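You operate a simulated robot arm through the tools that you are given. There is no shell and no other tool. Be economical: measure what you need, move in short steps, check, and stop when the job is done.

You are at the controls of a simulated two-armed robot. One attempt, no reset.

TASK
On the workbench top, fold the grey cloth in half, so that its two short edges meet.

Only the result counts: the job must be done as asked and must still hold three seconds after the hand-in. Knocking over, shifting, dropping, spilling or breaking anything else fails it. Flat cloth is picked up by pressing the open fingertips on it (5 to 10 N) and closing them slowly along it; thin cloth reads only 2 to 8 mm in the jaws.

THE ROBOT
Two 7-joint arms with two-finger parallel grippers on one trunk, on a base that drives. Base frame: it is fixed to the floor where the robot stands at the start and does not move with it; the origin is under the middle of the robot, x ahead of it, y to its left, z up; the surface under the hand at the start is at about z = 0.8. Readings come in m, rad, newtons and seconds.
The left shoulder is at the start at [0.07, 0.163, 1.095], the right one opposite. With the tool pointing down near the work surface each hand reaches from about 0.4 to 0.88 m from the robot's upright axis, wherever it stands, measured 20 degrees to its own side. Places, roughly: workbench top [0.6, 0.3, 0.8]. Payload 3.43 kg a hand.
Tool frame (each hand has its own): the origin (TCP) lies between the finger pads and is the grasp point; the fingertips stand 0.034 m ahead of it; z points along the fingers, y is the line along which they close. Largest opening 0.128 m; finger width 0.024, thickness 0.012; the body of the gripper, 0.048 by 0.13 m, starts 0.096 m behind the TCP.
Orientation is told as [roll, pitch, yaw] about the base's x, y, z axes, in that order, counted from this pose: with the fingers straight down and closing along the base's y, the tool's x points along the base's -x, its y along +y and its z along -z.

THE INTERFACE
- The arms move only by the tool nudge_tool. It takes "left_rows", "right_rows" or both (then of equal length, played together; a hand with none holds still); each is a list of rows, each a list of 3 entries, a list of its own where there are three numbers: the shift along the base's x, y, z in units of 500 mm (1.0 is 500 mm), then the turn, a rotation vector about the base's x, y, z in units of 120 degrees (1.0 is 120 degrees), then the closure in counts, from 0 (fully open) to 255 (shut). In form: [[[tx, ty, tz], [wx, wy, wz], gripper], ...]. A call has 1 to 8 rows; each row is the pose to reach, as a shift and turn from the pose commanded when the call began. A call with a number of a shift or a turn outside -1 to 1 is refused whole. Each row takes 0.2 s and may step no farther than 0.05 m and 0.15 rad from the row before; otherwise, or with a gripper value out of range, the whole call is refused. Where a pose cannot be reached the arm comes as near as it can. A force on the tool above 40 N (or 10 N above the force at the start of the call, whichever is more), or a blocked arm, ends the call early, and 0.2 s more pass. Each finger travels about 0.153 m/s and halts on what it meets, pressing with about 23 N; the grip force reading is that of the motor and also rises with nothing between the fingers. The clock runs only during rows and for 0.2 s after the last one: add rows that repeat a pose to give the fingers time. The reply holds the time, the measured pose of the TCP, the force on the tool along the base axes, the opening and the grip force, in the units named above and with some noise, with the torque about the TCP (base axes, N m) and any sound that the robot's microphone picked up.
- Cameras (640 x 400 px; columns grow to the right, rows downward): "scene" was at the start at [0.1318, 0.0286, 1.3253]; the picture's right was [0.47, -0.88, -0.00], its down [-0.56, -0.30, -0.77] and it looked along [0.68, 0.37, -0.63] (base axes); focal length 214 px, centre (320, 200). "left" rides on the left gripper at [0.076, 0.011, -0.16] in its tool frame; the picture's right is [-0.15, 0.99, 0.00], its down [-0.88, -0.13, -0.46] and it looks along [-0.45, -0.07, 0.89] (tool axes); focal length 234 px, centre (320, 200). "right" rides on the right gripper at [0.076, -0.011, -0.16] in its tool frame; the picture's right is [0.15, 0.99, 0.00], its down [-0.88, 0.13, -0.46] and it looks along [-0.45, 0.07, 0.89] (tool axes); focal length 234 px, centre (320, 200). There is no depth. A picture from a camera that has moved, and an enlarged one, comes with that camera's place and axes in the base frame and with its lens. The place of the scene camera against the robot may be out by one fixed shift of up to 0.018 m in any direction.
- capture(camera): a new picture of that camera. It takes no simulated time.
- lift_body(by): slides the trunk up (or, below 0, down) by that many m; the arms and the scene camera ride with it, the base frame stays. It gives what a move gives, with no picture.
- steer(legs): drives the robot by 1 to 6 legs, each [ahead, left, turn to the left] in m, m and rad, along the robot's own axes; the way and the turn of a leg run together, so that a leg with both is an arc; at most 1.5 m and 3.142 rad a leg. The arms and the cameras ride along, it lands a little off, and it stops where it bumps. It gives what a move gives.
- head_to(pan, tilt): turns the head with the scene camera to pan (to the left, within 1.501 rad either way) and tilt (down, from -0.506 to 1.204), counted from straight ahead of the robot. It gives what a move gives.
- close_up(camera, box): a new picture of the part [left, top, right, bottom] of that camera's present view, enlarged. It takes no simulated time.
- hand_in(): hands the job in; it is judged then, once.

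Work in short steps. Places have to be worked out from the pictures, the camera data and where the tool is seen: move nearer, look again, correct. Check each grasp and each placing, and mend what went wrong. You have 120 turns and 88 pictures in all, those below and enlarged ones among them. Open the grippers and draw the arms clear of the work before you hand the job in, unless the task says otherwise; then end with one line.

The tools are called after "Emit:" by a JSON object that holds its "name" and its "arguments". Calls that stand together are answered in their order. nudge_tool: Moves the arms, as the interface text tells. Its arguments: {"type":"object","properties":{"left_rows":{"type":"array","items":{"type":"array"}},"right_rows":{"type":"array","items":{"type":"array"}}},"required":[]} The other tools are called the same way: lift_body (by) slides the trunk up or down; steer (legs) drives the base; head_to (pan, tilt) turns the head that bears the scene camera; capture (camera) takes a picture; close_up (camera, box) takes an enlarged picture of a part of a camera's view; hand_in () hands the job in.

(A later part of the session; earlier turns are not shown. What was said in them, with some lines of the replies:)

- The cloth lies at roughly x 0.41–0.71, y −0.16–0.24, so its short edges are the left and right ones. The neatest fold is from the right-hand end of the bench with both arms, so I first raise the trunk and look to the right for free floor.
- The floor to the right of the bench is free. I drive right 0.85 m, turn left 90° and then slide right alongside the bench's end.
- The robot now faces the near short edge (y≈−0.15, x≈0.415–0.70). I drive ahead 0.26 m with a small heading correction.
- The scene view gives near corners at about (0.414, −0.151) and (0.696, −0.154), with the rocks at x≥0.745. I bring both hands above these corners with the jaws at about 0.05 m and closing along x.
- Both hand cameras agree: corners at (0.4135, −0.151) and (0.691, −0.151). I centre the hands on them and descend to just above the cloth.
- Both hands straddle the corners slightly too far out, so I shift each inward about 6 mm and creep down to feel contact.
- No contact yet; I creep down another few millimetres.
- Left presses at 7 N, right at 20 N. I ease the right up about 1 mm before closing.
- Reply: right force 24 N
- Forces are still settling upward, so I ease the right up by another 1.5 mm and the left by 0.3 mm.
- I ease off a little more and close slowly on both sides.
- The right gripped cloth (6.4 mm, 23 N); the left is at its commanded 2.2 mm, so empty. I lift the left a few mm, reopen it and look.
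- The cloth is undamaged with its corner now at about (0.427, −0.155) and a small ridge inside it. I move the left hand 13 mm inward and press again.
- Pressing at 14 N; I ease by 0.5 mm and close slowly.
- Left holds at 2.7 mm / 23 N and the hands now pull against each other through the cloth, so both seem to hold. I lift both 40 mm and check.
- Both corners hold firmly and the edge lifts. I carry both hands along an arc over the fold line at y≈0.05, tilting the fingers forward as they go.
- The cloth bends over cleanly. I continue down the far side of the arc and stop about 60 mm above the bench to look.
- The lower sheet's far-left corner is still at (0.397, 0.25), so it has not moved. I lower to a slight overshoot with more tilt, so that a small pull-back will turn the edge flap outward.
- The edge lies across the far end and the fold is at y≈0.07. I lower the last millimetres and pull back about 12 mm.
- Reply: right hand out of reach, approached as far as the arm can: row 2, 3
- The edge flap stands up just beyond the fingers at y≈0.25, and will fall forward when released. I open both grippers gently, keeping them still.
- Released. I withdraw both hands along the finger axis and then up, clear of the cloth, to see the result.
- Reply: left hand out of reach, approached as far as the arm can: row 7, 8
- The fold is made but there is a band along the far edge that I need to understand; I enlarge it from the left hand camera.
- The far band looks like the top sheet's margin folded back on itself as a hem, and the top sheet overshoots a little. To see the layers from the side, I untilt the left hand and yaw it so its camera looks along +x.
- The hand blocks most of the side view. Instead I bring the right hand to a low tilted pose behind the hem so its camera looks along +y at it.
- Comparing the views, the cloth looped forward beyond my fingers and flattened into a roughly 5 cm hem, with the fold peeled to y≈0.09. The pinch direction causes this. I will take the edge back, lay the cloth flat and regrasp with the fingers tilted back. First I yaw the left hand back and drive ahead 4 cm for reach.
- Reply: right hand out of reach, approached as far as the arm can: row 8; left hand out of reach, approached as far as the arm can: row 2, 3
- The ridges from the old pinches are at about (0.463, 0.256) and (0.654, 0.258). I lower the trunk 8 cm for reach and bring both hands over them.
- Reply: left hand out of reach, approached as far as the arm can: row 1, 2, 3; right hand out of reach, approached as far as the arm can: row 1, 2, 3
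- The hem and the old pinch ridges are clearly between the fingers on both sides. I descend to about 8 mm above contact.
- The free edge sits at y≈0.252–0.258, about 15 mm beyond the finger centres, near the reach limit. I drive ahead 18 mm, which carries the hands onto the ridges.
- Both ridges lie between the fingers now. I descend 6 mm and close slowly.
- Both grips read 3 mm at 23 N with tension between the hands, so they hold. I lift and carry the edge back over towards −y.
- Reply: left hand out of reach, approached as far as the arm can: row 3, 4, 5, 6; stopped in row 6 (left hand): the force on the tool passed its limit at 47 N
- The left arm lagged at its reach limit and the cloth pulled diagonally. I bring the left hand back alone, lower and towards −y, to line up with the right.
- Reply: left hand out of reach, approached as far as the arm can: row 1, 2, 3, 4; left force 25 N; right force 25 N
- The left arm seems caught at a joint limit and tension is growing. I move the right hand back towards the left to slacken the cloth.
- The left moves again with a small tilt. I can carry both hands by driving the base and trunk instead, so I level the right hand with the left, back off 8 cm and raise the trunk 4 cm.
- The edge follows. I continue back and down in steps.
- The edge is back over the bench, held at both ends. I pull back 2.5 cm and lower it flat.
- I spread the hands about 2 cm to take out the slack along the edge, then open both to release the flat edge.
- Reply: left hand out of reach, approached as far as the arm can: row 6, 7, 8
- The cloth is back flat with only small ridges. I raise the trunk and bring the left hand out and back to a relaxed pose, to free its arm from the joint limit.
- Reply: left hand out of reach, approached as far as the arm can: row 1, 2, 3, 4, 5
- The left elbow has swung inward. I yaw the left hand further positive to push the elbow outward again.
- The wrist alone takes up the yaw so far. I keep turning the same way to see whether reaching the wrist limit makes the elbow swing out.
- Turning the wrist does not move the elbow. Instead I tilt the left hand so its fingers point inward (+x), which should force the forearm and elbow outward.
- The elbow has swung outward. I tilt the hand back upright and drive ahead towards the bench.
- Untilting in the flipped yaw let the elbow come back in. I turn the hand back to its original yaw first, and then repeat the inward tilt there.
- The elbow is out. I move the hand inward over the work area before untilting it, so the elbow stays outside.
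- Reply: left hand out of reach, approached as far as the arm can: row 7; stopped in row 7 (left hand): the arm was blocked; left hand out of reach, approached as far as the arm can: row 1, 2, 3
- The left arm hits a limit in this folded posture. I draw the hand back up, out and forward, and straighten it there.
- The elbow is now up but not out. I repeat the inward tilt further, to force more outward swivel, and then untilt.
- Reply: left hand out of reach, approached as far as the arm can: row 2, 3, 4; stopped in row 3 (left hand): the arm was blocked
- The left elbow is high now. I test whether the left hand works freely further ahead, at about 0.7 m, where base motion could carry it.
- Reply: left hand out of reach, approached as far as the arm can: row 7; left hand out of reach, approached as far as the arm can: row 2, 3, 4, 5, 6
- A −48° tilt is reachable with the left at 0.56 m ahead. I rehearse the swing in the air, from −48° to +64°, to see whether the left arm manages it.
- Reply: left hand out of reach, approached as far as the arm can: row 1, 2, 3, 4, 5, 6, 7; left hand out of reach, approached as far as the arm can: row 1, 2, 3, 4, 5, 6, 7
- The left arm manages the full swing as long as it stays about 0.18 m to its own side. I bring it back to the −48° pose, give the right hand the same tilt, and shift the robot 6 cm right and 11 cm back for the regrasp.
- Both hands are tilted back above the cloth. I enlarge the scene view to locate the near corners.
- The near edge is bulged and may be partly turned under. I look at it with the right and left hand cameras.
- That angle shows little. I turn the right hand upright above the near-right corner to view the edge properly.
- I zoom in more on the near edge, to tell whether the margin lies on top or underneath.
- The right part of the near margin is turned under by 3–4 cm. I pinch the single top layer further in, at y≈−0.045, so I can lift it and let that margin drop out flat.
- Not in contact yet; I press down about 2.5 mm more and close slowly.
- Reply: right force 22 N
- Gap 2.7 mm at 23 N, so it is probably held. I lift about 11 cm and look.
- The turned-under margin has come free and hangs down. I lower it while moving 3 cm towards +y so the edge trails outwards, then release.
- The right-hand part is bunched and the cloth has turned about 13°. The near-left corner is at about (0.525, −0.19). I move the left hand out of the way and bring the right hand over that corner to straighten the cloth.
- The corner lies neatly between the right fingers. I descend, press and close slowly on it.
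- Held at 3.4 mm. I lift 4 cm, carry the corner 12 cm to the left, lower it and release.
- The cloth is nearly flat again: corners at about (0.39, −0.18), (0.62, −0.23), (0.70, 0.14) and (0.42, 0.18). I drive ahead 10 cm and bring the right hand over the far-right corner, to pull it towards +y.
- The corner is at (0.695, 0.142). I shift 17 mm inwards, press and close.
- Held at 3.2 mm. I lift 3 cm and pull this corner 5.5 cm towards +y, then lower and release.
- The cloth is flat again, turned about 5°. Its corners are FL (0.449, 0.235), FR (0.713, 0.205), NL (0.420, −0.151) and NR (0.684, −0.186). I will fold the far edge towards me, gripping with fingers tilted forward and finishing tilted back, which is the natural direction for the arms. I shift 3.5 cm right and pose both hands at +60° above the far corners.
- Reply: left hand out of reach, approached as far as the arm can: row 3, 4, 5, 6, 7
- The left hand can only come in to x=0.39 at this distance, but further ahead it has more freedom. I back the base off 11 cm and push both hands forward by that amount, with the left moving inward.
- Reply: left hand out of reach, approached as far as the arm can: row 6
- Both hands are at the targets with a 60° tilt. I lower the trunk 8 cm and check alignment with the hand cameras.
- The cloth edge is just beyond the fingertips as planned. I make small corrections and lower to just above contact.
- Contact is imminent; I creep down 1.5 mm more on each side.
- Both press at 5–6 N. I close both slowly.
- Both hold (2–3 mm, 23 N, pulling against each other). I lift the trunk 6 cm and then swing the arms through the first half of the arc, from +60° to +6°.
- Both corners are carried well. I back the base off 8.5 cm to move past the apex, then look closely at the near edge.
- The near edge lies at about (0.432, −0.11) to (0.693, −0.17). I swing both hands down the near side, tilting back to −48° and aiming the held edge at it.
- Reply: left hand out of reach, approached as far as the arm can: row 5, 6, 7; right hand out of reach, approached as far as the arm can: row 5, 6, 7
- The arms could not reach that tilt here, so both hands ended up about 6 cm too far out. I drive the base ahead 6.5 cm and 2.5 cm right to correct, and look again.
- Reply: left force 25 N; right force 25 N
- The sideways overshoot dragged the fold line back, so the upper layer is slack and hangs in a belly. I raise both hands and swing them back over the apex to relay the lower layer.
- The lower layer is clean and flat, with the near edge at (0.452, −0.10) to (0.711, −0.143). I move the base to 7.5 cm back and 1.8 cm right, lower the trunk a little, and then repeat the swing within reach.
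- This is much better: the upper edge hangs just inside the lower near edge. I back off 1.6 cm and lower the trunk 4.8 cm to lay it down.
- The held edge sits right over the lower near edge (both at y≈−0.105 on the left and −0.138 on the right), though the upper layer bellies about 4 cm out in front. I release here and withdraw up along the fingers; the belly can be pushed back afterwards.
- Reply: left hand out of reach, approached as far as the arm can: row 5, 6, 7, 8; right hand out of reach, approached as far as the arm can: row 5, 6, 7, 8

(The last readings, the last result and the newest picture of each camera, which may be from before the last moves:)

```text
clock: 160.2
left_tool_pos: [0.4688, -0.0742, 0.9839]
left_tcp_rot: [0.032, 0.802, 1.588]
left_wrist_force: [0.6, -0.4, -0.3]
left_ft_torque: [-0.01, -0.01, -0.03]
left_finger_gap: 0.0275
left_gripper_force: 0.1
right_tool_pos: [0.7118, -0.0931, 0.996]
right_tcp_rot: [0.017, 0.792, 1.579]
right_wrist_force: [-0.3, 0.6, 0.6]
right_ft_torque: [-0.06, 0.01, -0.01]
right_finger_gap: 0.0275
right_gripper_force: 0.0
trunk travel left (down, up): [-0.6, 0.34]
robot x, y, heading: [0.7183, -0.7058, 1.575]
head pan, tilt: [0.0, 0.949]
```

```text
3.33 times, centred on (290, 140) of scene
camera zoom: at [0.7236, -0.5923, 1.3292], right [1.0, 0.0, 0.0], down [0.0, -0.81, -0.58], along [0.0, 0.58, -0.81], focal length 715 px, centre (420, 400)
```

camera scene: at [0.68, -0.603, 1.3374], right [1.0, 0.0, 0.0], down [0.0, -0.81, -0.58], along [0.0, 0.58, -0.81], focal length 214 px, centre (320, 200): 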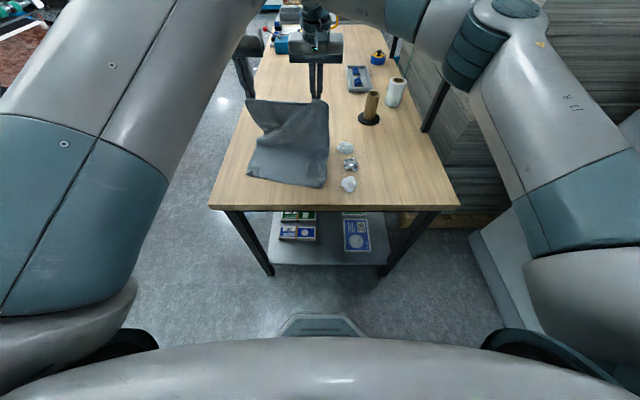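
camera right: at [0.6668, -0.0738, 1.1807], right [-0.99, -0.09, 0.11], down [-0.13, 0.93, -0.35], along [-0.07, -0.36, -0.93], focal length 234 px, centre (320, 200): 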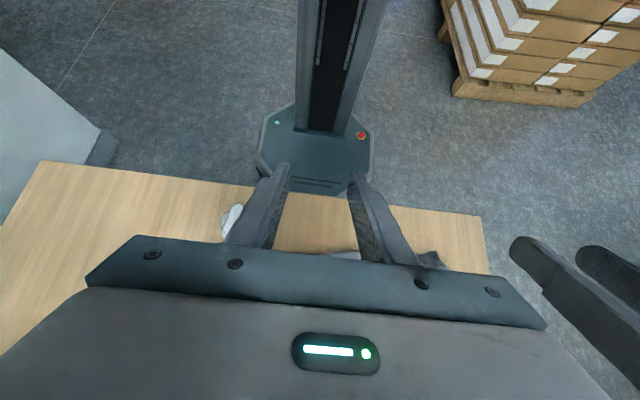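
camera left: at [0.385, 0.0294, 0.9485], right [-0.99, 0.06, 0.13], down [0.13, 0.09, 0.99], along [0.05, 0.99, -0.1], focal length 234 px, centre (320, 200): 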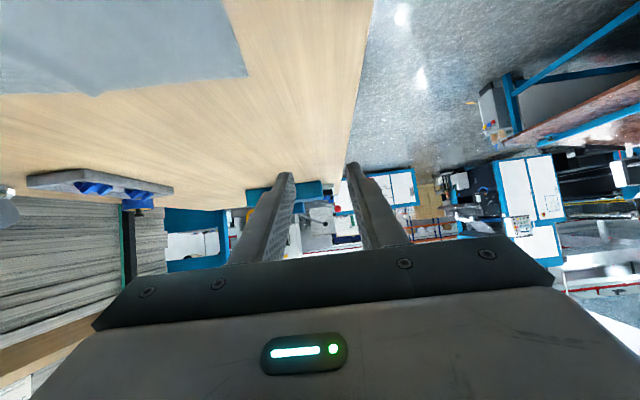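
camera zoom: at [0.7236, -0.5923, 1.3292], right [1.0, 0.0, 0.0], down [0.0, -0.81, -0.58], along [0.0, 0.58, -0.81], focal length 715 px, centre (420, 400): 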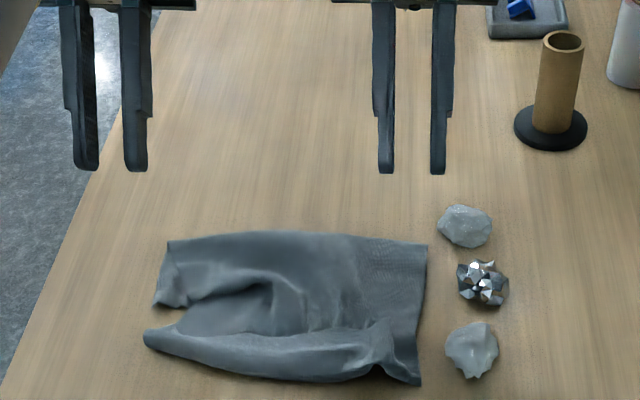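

The upper layer's front has rolled out to y≈−0.19, beyond the lower near edge at about −0.10 to −0.14. I will use both open grippers as a four-pronged fence to push it back. First I back off and set both hands upright.

Emit:
{"name": "steer", "arguments": {"legs": [[-0.145, 0, 0]]}}

Emit:
{"name": "nudge_tool", "arguments": {"left_rows": [[[0.01, 0, 0], [0.064, 0, 0], 140], [[0.02, 0, 0], [0.129, 0, 0], 100], [[0.03, 0, 0], [0.193, 0, 0], 60], [[0.04, 0.005, 0], [0.257, 0, 0], 16], [[0.045, 0.01, 0], [0.321, 0, 0], 16], [[0.05, 0.014, 0], [0.384, 0, 0], 16]], "right_rows": [[[-0.02, 0, 0], [0.063, 0, 0], 140], [[-0.05, 0, 0], [0.126, 0, 0], 100], [[-0.08, 0, 0], [0.189, 0, 0], 60], [[-0.11, 0, 0], [0.252, 0, 0], 36], [[-0.125, 0, 0], [0.315, 0, 0], 36], [[-0.134, -0.002, -0.024], [0.378, 0, 0], 36]]}}

```text
clock: 161.6
left_tool_pos: [0.4703, -0.2195, 0.9841]
left_tcp_rot: [0.033, 0.803, 1.59]
left_wrist_force: [1.0, -0.7, -0.2]
left_ft_torque: [-0.02, 0.03, 0.02]
left_finger_gap: 0.0274
left_gripper_force: 0.1
right_tool_pos: [0.7109, -0.2369, 0.9955]
right_tcp_rot: [0.02, 0.789, 1.581]
right_wrist_force: [0.2, -0.2, 0.3]
right_ft_torque: [0.01, -0.01, 0.02]
right_finger_gap: 0.0278
right_gripper_force: 0.0
trunk travel left (down, up): [-0.6, 0.34]
robot x, y, heading: [0.7229, -0.8507, 1.572]
head pan, tilt: [0.0, 0.949]
```

```text
clock: 163.2
left_tool_pos: [0.4527, -0.2095, 0.9426]
left_tcp_rot: [0.004, 0.07, 1.616]
left_wrist_force: [0.6, -0.3, -1.0]
left_ft_torque: [0.01, 0.04, -0.02]
left_finger_gap: 0.1201
left_gripper_force: 0.0
left hand out of reach, approached as far as the arm can: row 5, 6
right_tool_pos: [0.6456, -0.2397, 0.9838]
right_tcp_rot: [0.014, -0.004, 1.576]
right_wrist_force: [-0.1, -0.1, 0.1]
right_ft_torque: [0.0, 0.01, 0.03]
right_finger_gap: 0.11
right_gripper_force: 0.1
trunk travel left (down, up): [-0.6, 0.34]
robot x, y, heading: [0.719, -0.8502, 1.573]
head pan, tilt: [0.0, 0.949]
stopped in row 6 (left hand): the arm was blocked; the commanded pose is now the measured one
```

The left is a bit limited but usable, covering x 0.39–0.51. I level the right hand with it, shift it slightly left, and lower the trunk so the tips are about 3 mm above the bench.

Emit:
{"name": "nudge_tool", "arguments": {"right_rows": [[[-0.015, 0, -0.04], [0, 0, 0], 36], [[-0.03, 0, -0.08], [0, 0, 0], 36]]}}

Emit:
{"name": "lift_body", "arguments": {"by": -0.103}}

```text
clock: 163.8
left_tool_pos: [0.4536, -0.2105, 0.9445]
left_tcp_rot: [0.003, 0.069, 1.613]
left_wrist_force: [0.4, 0.9, 0.3]
left_ft_torque: [-0.02, -0.02, 0.01]
left_finger_gap: 0.1201
left_gripper_force: 0.1
right_tool_pos: [0.63, -0.2387, 0.943]
right_tcp_rot: [0.014, -0.004, 1.576]
right_wrist_force: [0.3, 0.1, 0.2]
right_ft_torque: [-0.03, 0.02, 0.0]
right_finger_gap: 0.11
right_gripper_force: 0.1
trunk travel left (down, up): [-0.6, 0.34]
robot x, y, heading: [0.7176, -0.8464, 1.576]
head pan, tilt: [0.0, 0.949]
```

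```text
clock: 165.1
left_tool_pos: [0.4529, -0.21, 0.842]
left_tcp_rot: [0.003, 0.067, 1.614]
left_wrist_force: [-0.4, -0.5, 1.0]
left_ft_torque: [0.02, -0.01, 0.02]
left_finger_gap: 0.1198
left_gripper_force: 0.1
right_tool_pos: [0.6293, -0.2377, 0.84]
right_tcp_rot: [0.015, -0.004, 1.575]
right_wrist_force: [0.1, -0.2, 0.1]
right_ft_torque: [0.0, 0.0, -0.03]
right_finger_gap: 0.1102
right_gripper_force: 0.0
trunk travel left (down, up): [-0.497, 0.443]
robot x, y, heading: [0.7165, -0.8495, 1.574]
head pan, tilt: [0.0, 0.949]
```

Tips are about 5 mm above the bench. I lower 3 mm more and drive ahead 8.8 cm, so the prongs push the rolled front back to the lower near edge.

Emit:
{"name": "lift_body", "arguments": {"by": -0.003}}

Emit:
{"name": "steer", "arguments": {"legs": [[0.088, 0, 0]]}}

Emit:
{"name": "close_up", "arguments": {"camera": "scene", "box": [200, 70, 380, 200]}}

```text
clock: 165.6
left_tool_pos: [0.4538, -0.2095, 0.8385]
left_tcp_rot: [0.005, 0.067, 1.613]
left_wrist_force: [0.3, 0.4, 0.0]
left_ft_torque: [0.01, -0.02, 0.0]
left_finger_gap: 0.1201
left_gripper_force: 0.2
right_tool_pos: [0.6287, -0.2387, 0.8371]
right_tcp_rot: [0.014, -0.002, 1.577]
right_wrist_force: [-0.7, -0.6, -0.5]
right_ft_torque: [-0.03, 0.01, 0.0]
right_finger_gap: 0.1102
right_gripper_force: 0.0
trunk travel left (down, up): [-0.494, 0.446]
robot x, y, heading: [0.7225, -0.8486, 1.576]
head pan, tilt: [0.0, 0.949]
```

```text
clock: 166.7
left_tool_pos: [0.4535, -0.1212, 0.8384]
left_tcp_rot: [0.004, 0.068, 1.614]
left_wrist_force: [-1.0, 0.0, -0.2]
left_ft_torque: [-0.02, 0.02, 0.02]
left_finger_gap: 0.1198
left_gripper_force: 0.1
right_tool_pos: [0.63, -0.1514, 0.8363]
right_tcp_rot: [0.015, -0.002, 1.576]
right_wrist_force: [-0.1, -0.3, -1.5]
right_ft_torque: [-0.01, 0.02, 0.01]
right_finger_gap: 0.1102
right_gripper_force: 0.2
trunk travel left (down, up): [-0.494, 0.446]
robot x, y, heading: [0.7211, -0.7605, 1.574]
head pan, tilt: [0.0, 0.949]
```

```text
3.08 times, centred on (290, 135) of scene
camera zoom: at [0.724, -0.6492, 1.2231], right [1.0, 0.0, 0.0], down [0.0, -0.81, -0.58], along [0.0, 0.58, -0.81], focal length 660 px, centre (412, 400)
```

zoom: 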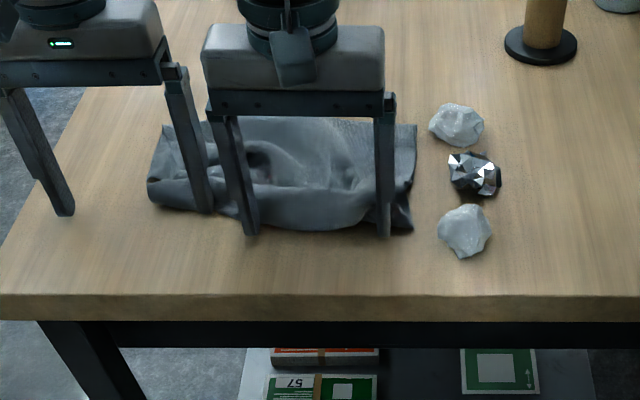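

The front is pushed back to the line, but its margin is still rolled up on top. I lift over it, come down just behind the roll and sweep back towards −y to flip that margin outward.

Emit:
{"name": "lift_body", "arguments": {"by": 0.065}}

Emit:
{"name": "steer", "arguments": {"legs": [[0.1, 0, 0]]}}

Emit:
{"name": "lift_body", "arguments": {"by": -0.055}}

Emit:
{"name": "steer", "arguments": {"legs": [[-0.13, 0, 0]]}}

Emit:
{"name": "lift_body", "arguments": {"by": 0.07}}

Emit:
{"name": "close_up", "arguments": {"camera": "scene", "box": [200, 70, 380, 200]}}

```text
clock: 167.8
left_tool_pos: [0.4527, -0.1216, 0.9027]
left_tcp_rot: [0.002, 0.07, 1.614]
left_wrist_force: [0.1, 0.5, -0.6]
left_ft_torque: [-0.01, 0.0, 0.03]
left_finger_gap: 0.1198
left_gripper_force: 0.0
right_tool_pos: [0.6284, -0.1524, 0.9027]
right_tcp_rot: [0.015, -0.004, 1.577]
right_wrist_force: [1.1, 0.3, -0.1]
right_ft_torque: [0.0, -0.02, -0.01]
right_finger_gap: 0.1099
right_gripper_force: 0.0
trunk travel left (down, up): [-0.559, 0.381]
robot x, y, heading: [0.7174, -0.7593, 1.57]
head pan, tilt: [0.0, 0.949]
```

```text
clock: 168.9
left_tool_pos: [0.4527, -0.0198, 0.9031]
left_tcp_rot: [0.004, 0.069, 1.612]
left_wrist_force: [0.4, -0.5, 0.0]
left_ft_torque: [-0.01, 0.01, -0.03]
left_finger_gap: 0.1201
left_gripper_force: 0.1
right_tool_pos: [0.6296, -0.0504, 0.9021]
right_tcp_rot: [0.015, -0.003, 1.576]
right_wrist_force: [-1.2, 0.8, 0.1]
right_ft_torque: [-0.03, 0.02, 0.01]
right_finger_gap: 0.1099
right_gripper_force: 0.1
trunk travel left (down, up): [-0.559, 0.381]
robot x, y, heading: [0.7192, -0.6578, 1.575]
head pan, tilt: [0.0, 0.949]
```

```text
clock: 169.9
left_tool_pos: [0.4533, -0.0207, 0.8484]
left_tcp_rot: [0.004, 0.069, 1.615]
left_wrist_force: [-0.3, -0.1, -0.1]
left_ft_torque: [0.03, 0.02, 0.01]
left_finger_gap: 0.1195
left_gripper_force: 0.1
right_tool_pos: [0.6284, -0.0499, 0.8458]
right_tcp_rot: [0.013, -0.004, 1.576]
right_wrist_force: [0.3, 0.1, 1.4]
right_ft_torque: [0.0, 0.0, -0.01]
right_finger_gap: 0.11
right_gripper_force: 0.1
trunk travel left (down, up): [-0.504, 0.436]
robot x, y, heading: [0.7186, -0.6639, 1.576]
head pan, tilt: [0.0, 0.949]
```

```text
clock: 171.2
left_tool_pos: [0.4526, -0.1516, 0.8486]
left_tcp_rot: [0.004, 0.069, 1.613]
left_wrist_force: [-1.0, -0.7, 0.1]
left_ft_torque: [0.01, 0.03, 0.02]
left_finger_gap: 0.1197
left_gripper_force: 0.0
right_tool_pos: [0.6299, -0.18, 0.8477]
right_tcp_rot: [0.015, -0.005, 1.575]
right_wrist_force: [-0.8, 0.3, -0.4]
right_ft_torque: [0.04, 0.01, -0.01]
right_finger_gap: 0.1101
right_gripper_force: 0.0
trunk travel left (down, up): [-0.504, 0.436]
robot x, y, heading: [0.7181, -0.7878, 1.57]
head pan, tilt: [0.0, 0.949]
```

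```text
clock: 172.2
left_tool_pos: [0.4534, -0.1495, 0.9182]
left_tcp_rot: [0.001, 0.07, 1.613]
left_wrist_force: [-0.2, 1.0, -0.1]
left_ft_torque: [0.02, -0.02, 0.01]
left_finger_gap: 0.1198
left_gripper_force: 0.0
right_tool_pos: [0.6296, -0.1784, 0.9163]
right_tcp_rot: [0.014, -0.005, 1.575]
right_wrist_force: [0.1, -0.2, 0.2]
right_ft_torque: [0.02, 0.0, 0.01]
right_finger_gap: 0.1102
right_gripper_force: 0.1
trunk travel left (down, up): [-0.574, 0.366]
robot x, y, heading: [0.7188, -0.7897, 1.577]
head pan, tilt: [0.0, 0.949]
```

```text
3.08 times, centred on (290, 135) of scene
camera zoom: at [0.724, -0.678, 1.3032], right [1.0, 0.0, 0.0], down [0.0, -0.81, -0.58], along [0.0, 0.58, -0.81], focal length 660 px, centre (412, 400)
```

zoom: 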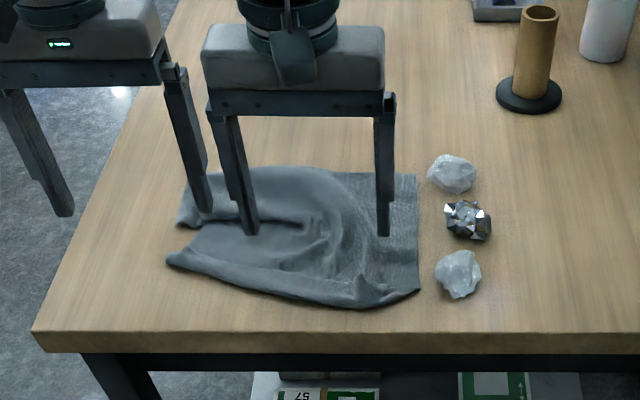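

The margin appears flipped out: the front edge now runs from (0.456, −0.13) to (0.67, −0.196). I repeat the fence push from behind it to bring it level with the lower edge.

Emit:
{"name": "steer", "arguments": {"legs": [[-0.068, 0, 0]]}}

Emit:
{"name": "lift_body", "arguments": {"by": -0.081}}

Emit:
{"name": "steer", "arguments": {"legs": [[0.104, 0, 0]]}}

Emit:
{"name": "lift_body", "arguments": {"by": 0.06}}

Emit:
{"name": "steer", "arguments": {"legs": [[0.075, 0, 0]]}}

Emit:
{"name": "lift_body", "arguments": {"by": -0.05}}

Emit:
{"name": "steer", "arguments": {"legs": [[0.1, 0, 0]]}}

Emit:
{"name": "lift_body", "arguments": {"by": 0.1}}

Emit:
{"name": "close_up", "arguments": {"camera": "scene", "box": [200, 120, 380, 270]}}

```text
clock: 173.2
left_tool_pos: [0.4526, -0.2178, 0.9189]
left_tcp_rot: [0.002, 0.068, 1.615]
left_wrist_force: [0.1, 0.1, -0.1]
left_ft_torque: [0.01, 0.06, -0.01]
left_finger_gap: 0.12
left_gripper_force: 0.1
right_tool_pos: [0.6304, -0.2477, 0.9164]
right_tcp_rot: [0.013, -0.006, 1.576]
right_wrist_force: [-0.2, 0.0, 0.8]
right_ft_torque: [0.01, -0.02, -0.03]
right_finger_gap: 0.11
right_gripper_force: 0.1
trunk travel left (down, up): [-0.574, 0.366]
robot x, y, heading: [0.7238, -0.8543, 1.577]
head pan, tilt: [0.0, 0.949]
```

```text
clock: 174.4
left_tool_pos: [0.4524, -0.2177, 0.8389]
left_tcp_rot: [0.001, 0.069, 1.614]
left_wrist_force: [-0.2, -0.2, 0.5]
left_ft_torque: [-0.01, 0.01, -0.01]
left_finger_gap: 0.12
left_gripper_force: 0.1
right_tool_pos: [0.6296, -0.2466, 0.8364]
right_tcp_rot: [0.014, -0.006, 1.578]
right_wrist_force: [0.5, 0.0, 0.1]
right_ft_torque: [0.0, -0.02, -0.02]
right_finger_gap: 0.11
right_gripper_force: 0.1
trunk travel left (down, up): [-0.493, 0.447]
robot x, y, heading: [0.7203, -0.8564, 1.577]
head pan, tilt: [0.0, 0.949]
```

```text
clock: 175.6
left_tool_pos: [0.4514, -0.1151, 0.8359]
left_tcp_rot: [0.0, 0.071, 1.616]
left_wrist_force: [-0.3, 1.2, 0.3]
left_ft_torque: [-0.03, -0.02, 0.02]
left_finger_gap: 0.12
left_gripper_force: 0.1
right_tool_pos: [0.6289, -0.1436, 0.8363]
right_tcp_rot: [0.013, -0.003, 1.575]
right_wrist_force: [0.2, -1.0, 5.4]
right_ft_torque: [-0.05, -0.29, -0.05]
right_finger_gap: 0.1099
right_gripper_force: 0.1
trunk travel left (down, up): [-0.493, 0.447]
robot x, y, heading: [0.7166, -0.756, 1.573]
head pan, tilt: [0.0, 0.949]
```

```text
clock: 176.6
left_tool_pos: [0.452, -0.1149, 0.8958]
left_tcp_rot: [0.003, 0.07, 1.617]
left_wrist_force: [0.0, 0.4, -0.6]
left_ft_torque: [0.02, 0.0, 0.0]
left_finger_gap: 0.1198
left_gripper_force: 0.1
right_tool_pos: [0.629, -0.1436, 0.8969]
right_tcp_rot: [0.014, -0.004, 1.578]
right_wrist_force: [0.3, -0.1, -0.1]
right_ft_torque: [-0.01, -0.02, 0.01]
right_finger_gap: 0.1101
right_gripper_force: 0.0
trunk travel left (down, up): [-0.553, 0.387]
robot x, y, heading: [0.7201, -0.7552, 1.577]
head pan, tilt: [0.0, 0.949]
```

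```text
clock: 177.6
left_tool_pos: [0.4534, -0.0384, 0.8963]
left_tcp_rot: [0.0, 0.069, 1.613]
left_wrist_force: [1.1, 0.1, -0.2]
left_ft_torque: [-0.05, 0.01, 0.01]
left_finger_gap: 0.1199
left_gripper_force: 0.1
right_tool_pos: [0.6279, -0.0665, 0.8955]
right_tcp_rot: [0.012, -0.004, 1.575]
right_wrist_force: [-0.2, -0.2, 1.1]
right_ft_torque: [-0.02, 0.02, 0.01]
right_finger_gap: 0.11
right_gripper_force: 0.1
trunk travel left (down, up): [-0.553, 0.387]
robot x, y, heading: [0.7181, -0.6782, 1.569]
head pan, tilt: [0.0, 0.949]
```

```text
clock: 178.6
left_tool_pos: [0.4529, -0.0385, 0.8478]
left_tcp_rot: [0.002, 0.07, 1.615]
left_wrist_force: [-0.1, 0.3, -0.2]
left_ft_torque: [0.03, 0.0, 0.03]
left_finger_gap: 0.1198
left_gripper_force: 0.1
right_tool_pos: [0.6288, -0.0698, 0.8469]
right_tcp_rot: [0.013, -0.004, 1.576]
right_wrist_force: [0.0, -0.6, 0.0]
right_ft_torque: [0.04, 0.0, 0.05]
right_finger_gap: 0.1099
right_gripper_force: 0.0
trunk travel left (down, up): [-0.503, 0.437]
robot x, y, heading: [0.716, -0.6785, 1.574]
head pan, tilt: [0.0, 0.949]
```

```text
clock: 179.7
left_tool_pos: [0.4522, 0.0637, 0.8466]
left_tcp_rot: [0.0, 0.072, 1.615]
left_wrist_force: [-0.5, 0.0, 0.1]
left_ft_torque: [-0.02, 0.03, 0.02]
left_finger_gap: 0.1197
left_gripper_force: 0.1
right_tool_pos: [0.6272, 0.0339, 0.8454]
right_tcp_rot: [0.015, -0.003, 1.576]
right_wrist_force: [-0.2, 0.3, 0.2]
right_ft_torque: [0.0, 0.02, 0.0]
right_finger_gap: 0.11
right_gripper_force: 0.1
trunk travel left (down, up): [-0.503, 0.437]
robot x, y, heading: [0.7175, -0.5757, 1.575]
head pan, tilt: [0.0, 0.949]
```

```text
clock: 181.0
left_tool_pos: [0.4519, 0.0628, 0.9469]
left_tcp_rot: [0.003, 0.069, 1.617]
left_wrist_force: [-0.5, 0.4, 0.2]
left_ft_torque: [-0.02, -0.02, 0.02]
left_finger_gap: 0.12
left_gripper_force: 0.1
right_tool_pos: [0.6281, 0.0343, 0.947]
right_tcp_rot: [0.014, -0.004, 1.574]
right_wrist_force: [0.7, 0.8, -0.4]
right_ft_torque: [0.01, -0.01, -0.04]
right_finger_gap: 0.1099
right_gripper_force: 0.0
trunk travel left (down, up): [-0.603, 0.337]
robot x, y, heading: [0.7174, -0.5733, 1.575]
head pan, tilt: [0.0, 0.949]
```

```text
2.67 times, centred on (290, 195) of scene
camera zoom: at [0.7232, -0.464, 1.3322], right [1.0, 0.0, 0.0], down [0.0, -0.81, -0.58], along [0.0, 0.58, -0.81], focal length 572 px, centre (400, 213)
```

zoom: 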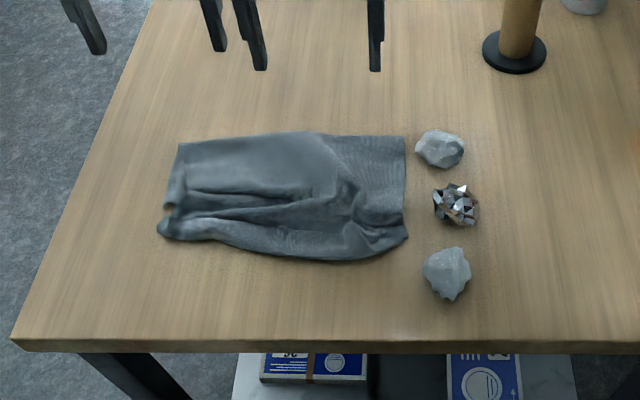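

The edges are roughly level, but the middle is wrinkled and the fold is still at y≈0.03. I iron the upper layer towards the fold with the tips lower, then push the front level once more.

Emit:
{"name": "steer", "arguments": {"legs": [[-0.125, 0, 0]]}}

Emit:
{"name": "lift_body", "arguments": {"by": -0.108}}

Emit:
{"name": "steer", "arguments": {"legs": [[0.145, 0, 0]]}}

Emit:
{"name": "lift_body", "arguments": {"by": 0.1}}

```text
clock: 182.3
left_tool_pos: [0.4521, -0.0607, 0.9464]
left_tcp_rot: [0.001, 0.069, 1.617]
left_wrist_force: [-0.4, 0.1, 0.1]
left_ft_torque: [0.02, -0.01, 0.01]
left_finger_gap: 0.1199
left_gripper_force: 0.0
right_tool_pos: [0.6284, -0.0907, 0.9461]
right_tcp_rot: [0.012, -0.002, 1.576]
right_wrist_force: [0.4, 0.4, -0.1]
right_ft_torque: [-0.03, 0.03, 0.01]
right_finger_gap: 0.1098
right_gripper_force: 0.1
trunk travel left (down, up): [-0.603, 0.337]
robot x, y, heading: [0.718, -0.6963, 1.574]
head pan, tilt: [0.0, 0.949]
```

```text
clock: 183.7
left_tool_pos: [0.4529, -0.0602, 0.8385]
left_tcp_rot: [0.001, 0.069, 1.617]
left_wrist_force: [-0.7, 0.8, -0.4]
left_ft_torque: [0.0, 0.03, 0.03]
left_finger_gap: 0.12
left_gripper_force: 0.1
right_tool_pos: [0.6285, -0.0905, 0.8376]
right_tcp_rot: [0.015, -0.003, 1.575]
right_wrist_force: [-0.3, -0.1, 1.4]
right_ft_torque: [0.02, -0.05, -0.06]
right_finger_gap: 0.11
right_gripper_force: 0.0
trunk travel left (down, up): [-0.495, 0.445]
robot x, y, heading: [0.7161, -0.7022, 1.573]
head pan, tilt: [0.0, 0.949]
```

```text
clock: 185.1
left_tool_pos: [0.4508, 0.0831, 0.838]
left_tcp_rot: [0.001, 0.072, 1.616]
left_wrist_force: [1.0, -0.3, 0.8]
left_ft_torque: [-0.03, -0.05, 0.04]
left_finger_gap: 0.1198
left_gripper_force: 0.0
right_tool_pos: [0.6282, 0.0561, 0.8378]
right_tcp_rot: [0.013, -0.002, 1.577]
right_wrist_force: [0.0, 0.7, -0.8]
right_ft_torque: [-0.04, -0.02, 0.02]
right_finger_gap: 0.1101
right_gripper_force: 0.2
trunk travel left (down, up): [-0.495, 0.445]
robot x, y, heading: [0.719, -0.5562, 1.572]
head pan, tilt: [0.0, 0.949]
```

```text
clock: 186.4
left_tool_pos: [0.4521, 0.0832, 0.938]
left_tcp_rot: [0.002, 0.07, 1.616]
left_wrist_force: [0.4, -0.6, -0.2]
left_ft_torque: [0.01, 0.01, 0.02]
left_finger_gap: 0.1199
left_gripper_force: 0.0
right_tool_pos: [0.6283, 0.0541, 0.9376]
right_tcp_rot: [0.015, -0.005, 1.578]
right_wrist_force: [0.2, 0.3, -0.4]
right_ft_torque: [-0.02, 0.02, 0.05]
right_finger_gap: 0.11
right_gripper_force: 0.0
trunk travel left (down, up): [-0.595, 0.345]
robot x, y, heading: [0.7179, -0.5545, 1.573]
head pan, tilt: [0.0, 0.949]
```

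Ironing done. I look at the result.

Emit:
{"name": "close_up", "arguments": {"camera": "scene", "box": [220, 150, 360, 260]}}

```text
3.64 times, centred on (290, 205) of scene
camera zoom: at [0.723, -0.4438, 1.3242], right [1.0, 0.0, 0.0], down [0.0, -0.81, -0.58], along [0.0, 0.58, -0.81], focal length 780 px, centre (429, 182)
```

zoom: 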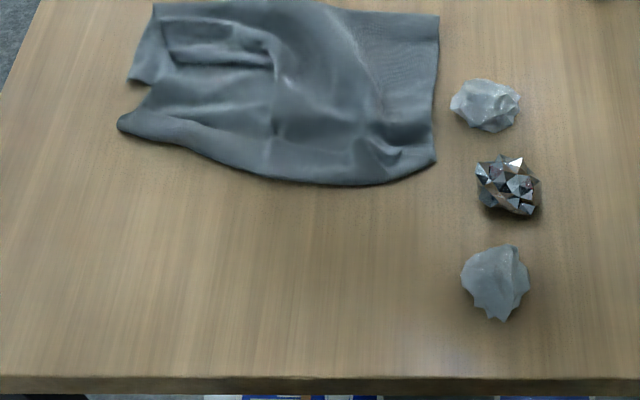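

The whole cloth slid with the ironing, and the upper edge is now about 5 cm in front of the lower one (lower-left corner at (0.45, 0.04), upper-left at (0.45, −0.01)). My pictures are used up, so I make one measured fence push to bring the upper edge level with the lower one.

Emit:
{"name": "steer", "arguments": {"legs": [[-0.17, 0, 0]]}}

Emit:
{"name": "lift_body", "arguments": {"by": -0.1}}

Emit:
{"name": "steer", "arguments": {"legs": [[0.111, 0, 0]]}}

```text
clock: 187.8
left_tool_pos: [0.453, -0.0878, 0.939]
left_tcp_rot: [0.002, 0.071, 1.614]
left_wrist_force: [0.9, -0.9, -0.3]
left_ft_torque: [0.04, 0.04, -0.02]
left_finger_gap: 0.1198
left_gripper_force: 0.0
right_tool_pos: [0.6297, -0.1159, 0.9376]
right_tcp_rot: [0.015, -0.004, 1.572]
right_wrist_force: [-0.2, 0.8, 0.2]
right_ft_torque: [0.01, 0.03, -0.03]
right_finger_gap: 0.11
right_gripper_force: 0.1
trunk travel left (down, up): [-0.595, 0.345]
robot x, y, heading: [0.7173, -0.7265, 1.579]
head pan, tilt: [0.0, 0.949]
```

```text
clock: 189.2
left_tool_pos: [0.4526, -0.0876, 0.8387]
left_tcp_rot: [0.001, 0.071, 1.615]
left_wrist_force: [-0.5, -0.4, 0.2]
left_ft_torque: [0.0, -0.02, -0.03]
left_finger_gap: 0.1199
left_gripper_force: 0.0
right_tool_pos: [0.6294, -0.1167, 0.8389]
right_tcp_rot: [0.014, -0.004, 1.574]
right_wrist_force: [-0.4, -0.1, -0.4]
right_ft_torque: [0.01, 0.03, 0.0]
right_finger_gap: 0.1101
right_gripper_force: 0.0
trunk travel left (down, up): [-0.495, 0.445]
robot x, y, heading: [0.7229, -0.7267, 1.573]
head pan, tilt: [0.0, 0.949]
```

```text
clock: 190.4
left_tool_pos: [0.4532, 0.0254, 0.8389]
left_tcp_rot: [0.002, 0.072, 1.615]
left_wrist_force: [-0.2, -0.8, 0.2]
left_ft_torque: [-0.02, 0.0, 0.01]
left_finger_gap: 0.1198
left_gripper_force: 0.0
right_tool_pos: [0.6278, -0.0034, 0.8369]
right_tcp_rot: [0.014, -0.002, 1.576]
right_wrist_force: [-0.2, -0.5, -0.5]
right_ft_torque: [0.01, 0.0, 0.01]
right_finger_gap: 0.1101
right_gripper_force: 0.0
trunk travel left (down, up): [-0.495, 0.445]
robot x, y, heading: [0.7188, -0.616, 1.576]
head pan, tilt: [0.0, 0.949]
```

The prongs now stand along the lower edge's line. I draw back a little, lift clear and back the robot away.

Emit:
{"name": "steer", "arguments": {"legs": [[-0.03, 0, 0]]}}

Emit:
{"name": "lift_body", "arguments": {"by": 0.15}}

Emit:
{"name": "steer", "arguments": {"legs": [[-0.35, 0, 0]]}}

```text
clock: 191.2
left_tool_pos: [0.4515, -0.0035, 0.8391]
left_tcp_rot: [0.002, 0.07, 1.614]
left_wrist_force: [0.1, -0.4, 0.2]
left_ft_torque: [0.03, 0.0, 0.01]
left_finger_gap: 0.1197
left_gripper_force: 0.1
right_tool_pos: [0.6281, -0.0323, 0.8381]
right_tcp_rot: [0.013, -0.003, 1.577]
right_wrist_force: [0.0, -0.5, -0.2]
right_ft_torque: [0.04, 0.0, 0.01]
right_finger_gap: 0.1101
right_gripper_force: 0.1
trunk travel left (down, up): [-0.495, 0.445]
robot x, y, heading: [0.7175, -0.6456, 1.574]
head pan, tilt: [0.0, 0.949]
```

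```text
clock: 193.0
left_tool_pos: [0.4517, -0.003, 0.9885]
left_tcp_rot: [0.002, 0.07, 1.614]
left_wrist_force: [0.9, 0.2, 0.8]
left_ft_torque: [0.03, 0.0, -0.02]
left_finger_gap: 0.1198
left_gripper_force: 0.2
right_tool_pos: [0.6285, -0.0337, 0.9872]
right_tcp_rot: [0.012, -0.003, 1.576]
right_wrist_force: [0.4, 0.5, -1.1]
right_ft_torque: [0.0, -0.03, -0.03]
right_finger_gap: 0.11
right_gripper_force: 0.1
trunk travel left (down, up): [-0.645, 0.295]
robot x, y, heading: [0.7175, -0.6454, 1.578]
head pan, tilt: [0.0, 0.949]
```

```text
clock: 195.2
left_tool_pos: [0.4534, -0.356, 0.9885]
left_tcp_rot: [0.002, 0.07, 1.613]
left_wrist_force: [-0.7, 0.4, -0.4]
left_ft_torque: [0.01, 0.02, 0.0]
left_finger_gap: 0.12
left_gripper_force: 0.0
right_tool_pos: [0.631, -0.3857, 0.9883]
right_tcp_rot: [0.013, -0.003, 1.574]
right_wrist_force: [0.5, 0.0, 0.2]
right_ft_torque: [0.01, 0.01, 0.01]
right_finger_gap: 0.11
right_gripper_force: 0.0
trunk travel left (down, up): [-0.645, 0.295]
robot x, y, heading: [0.7185, -0.9962, 1.575]
head pan, tilt: [0.0, 0.949]
```

The arms are clear. I try one more picture in case any are left.

Emit:
{"name": "close_up", "arguments": {"camera": "scene", "box": [200, 20, 380, 140]}}

```text
refused: no pictures are left
```

No pictures are left, and the grippers are open and clear, so I hand the job in.

Emit:
{"name": "hand_in", "arguments": {}}

```text
The job is handed in.
```

I folded the grey cloth over and handed the job in, but I can't confirm that its short edges meet. In my last picture, the upper edge was about 5 cm out from the lower one and the top layer was wrinkled. I then made one measured push to line the edges up, with no pictures left to check it. Nothing else on the bench looked moved in that last picture, the push went no nearer the other objects, and both grippers are open and clear.
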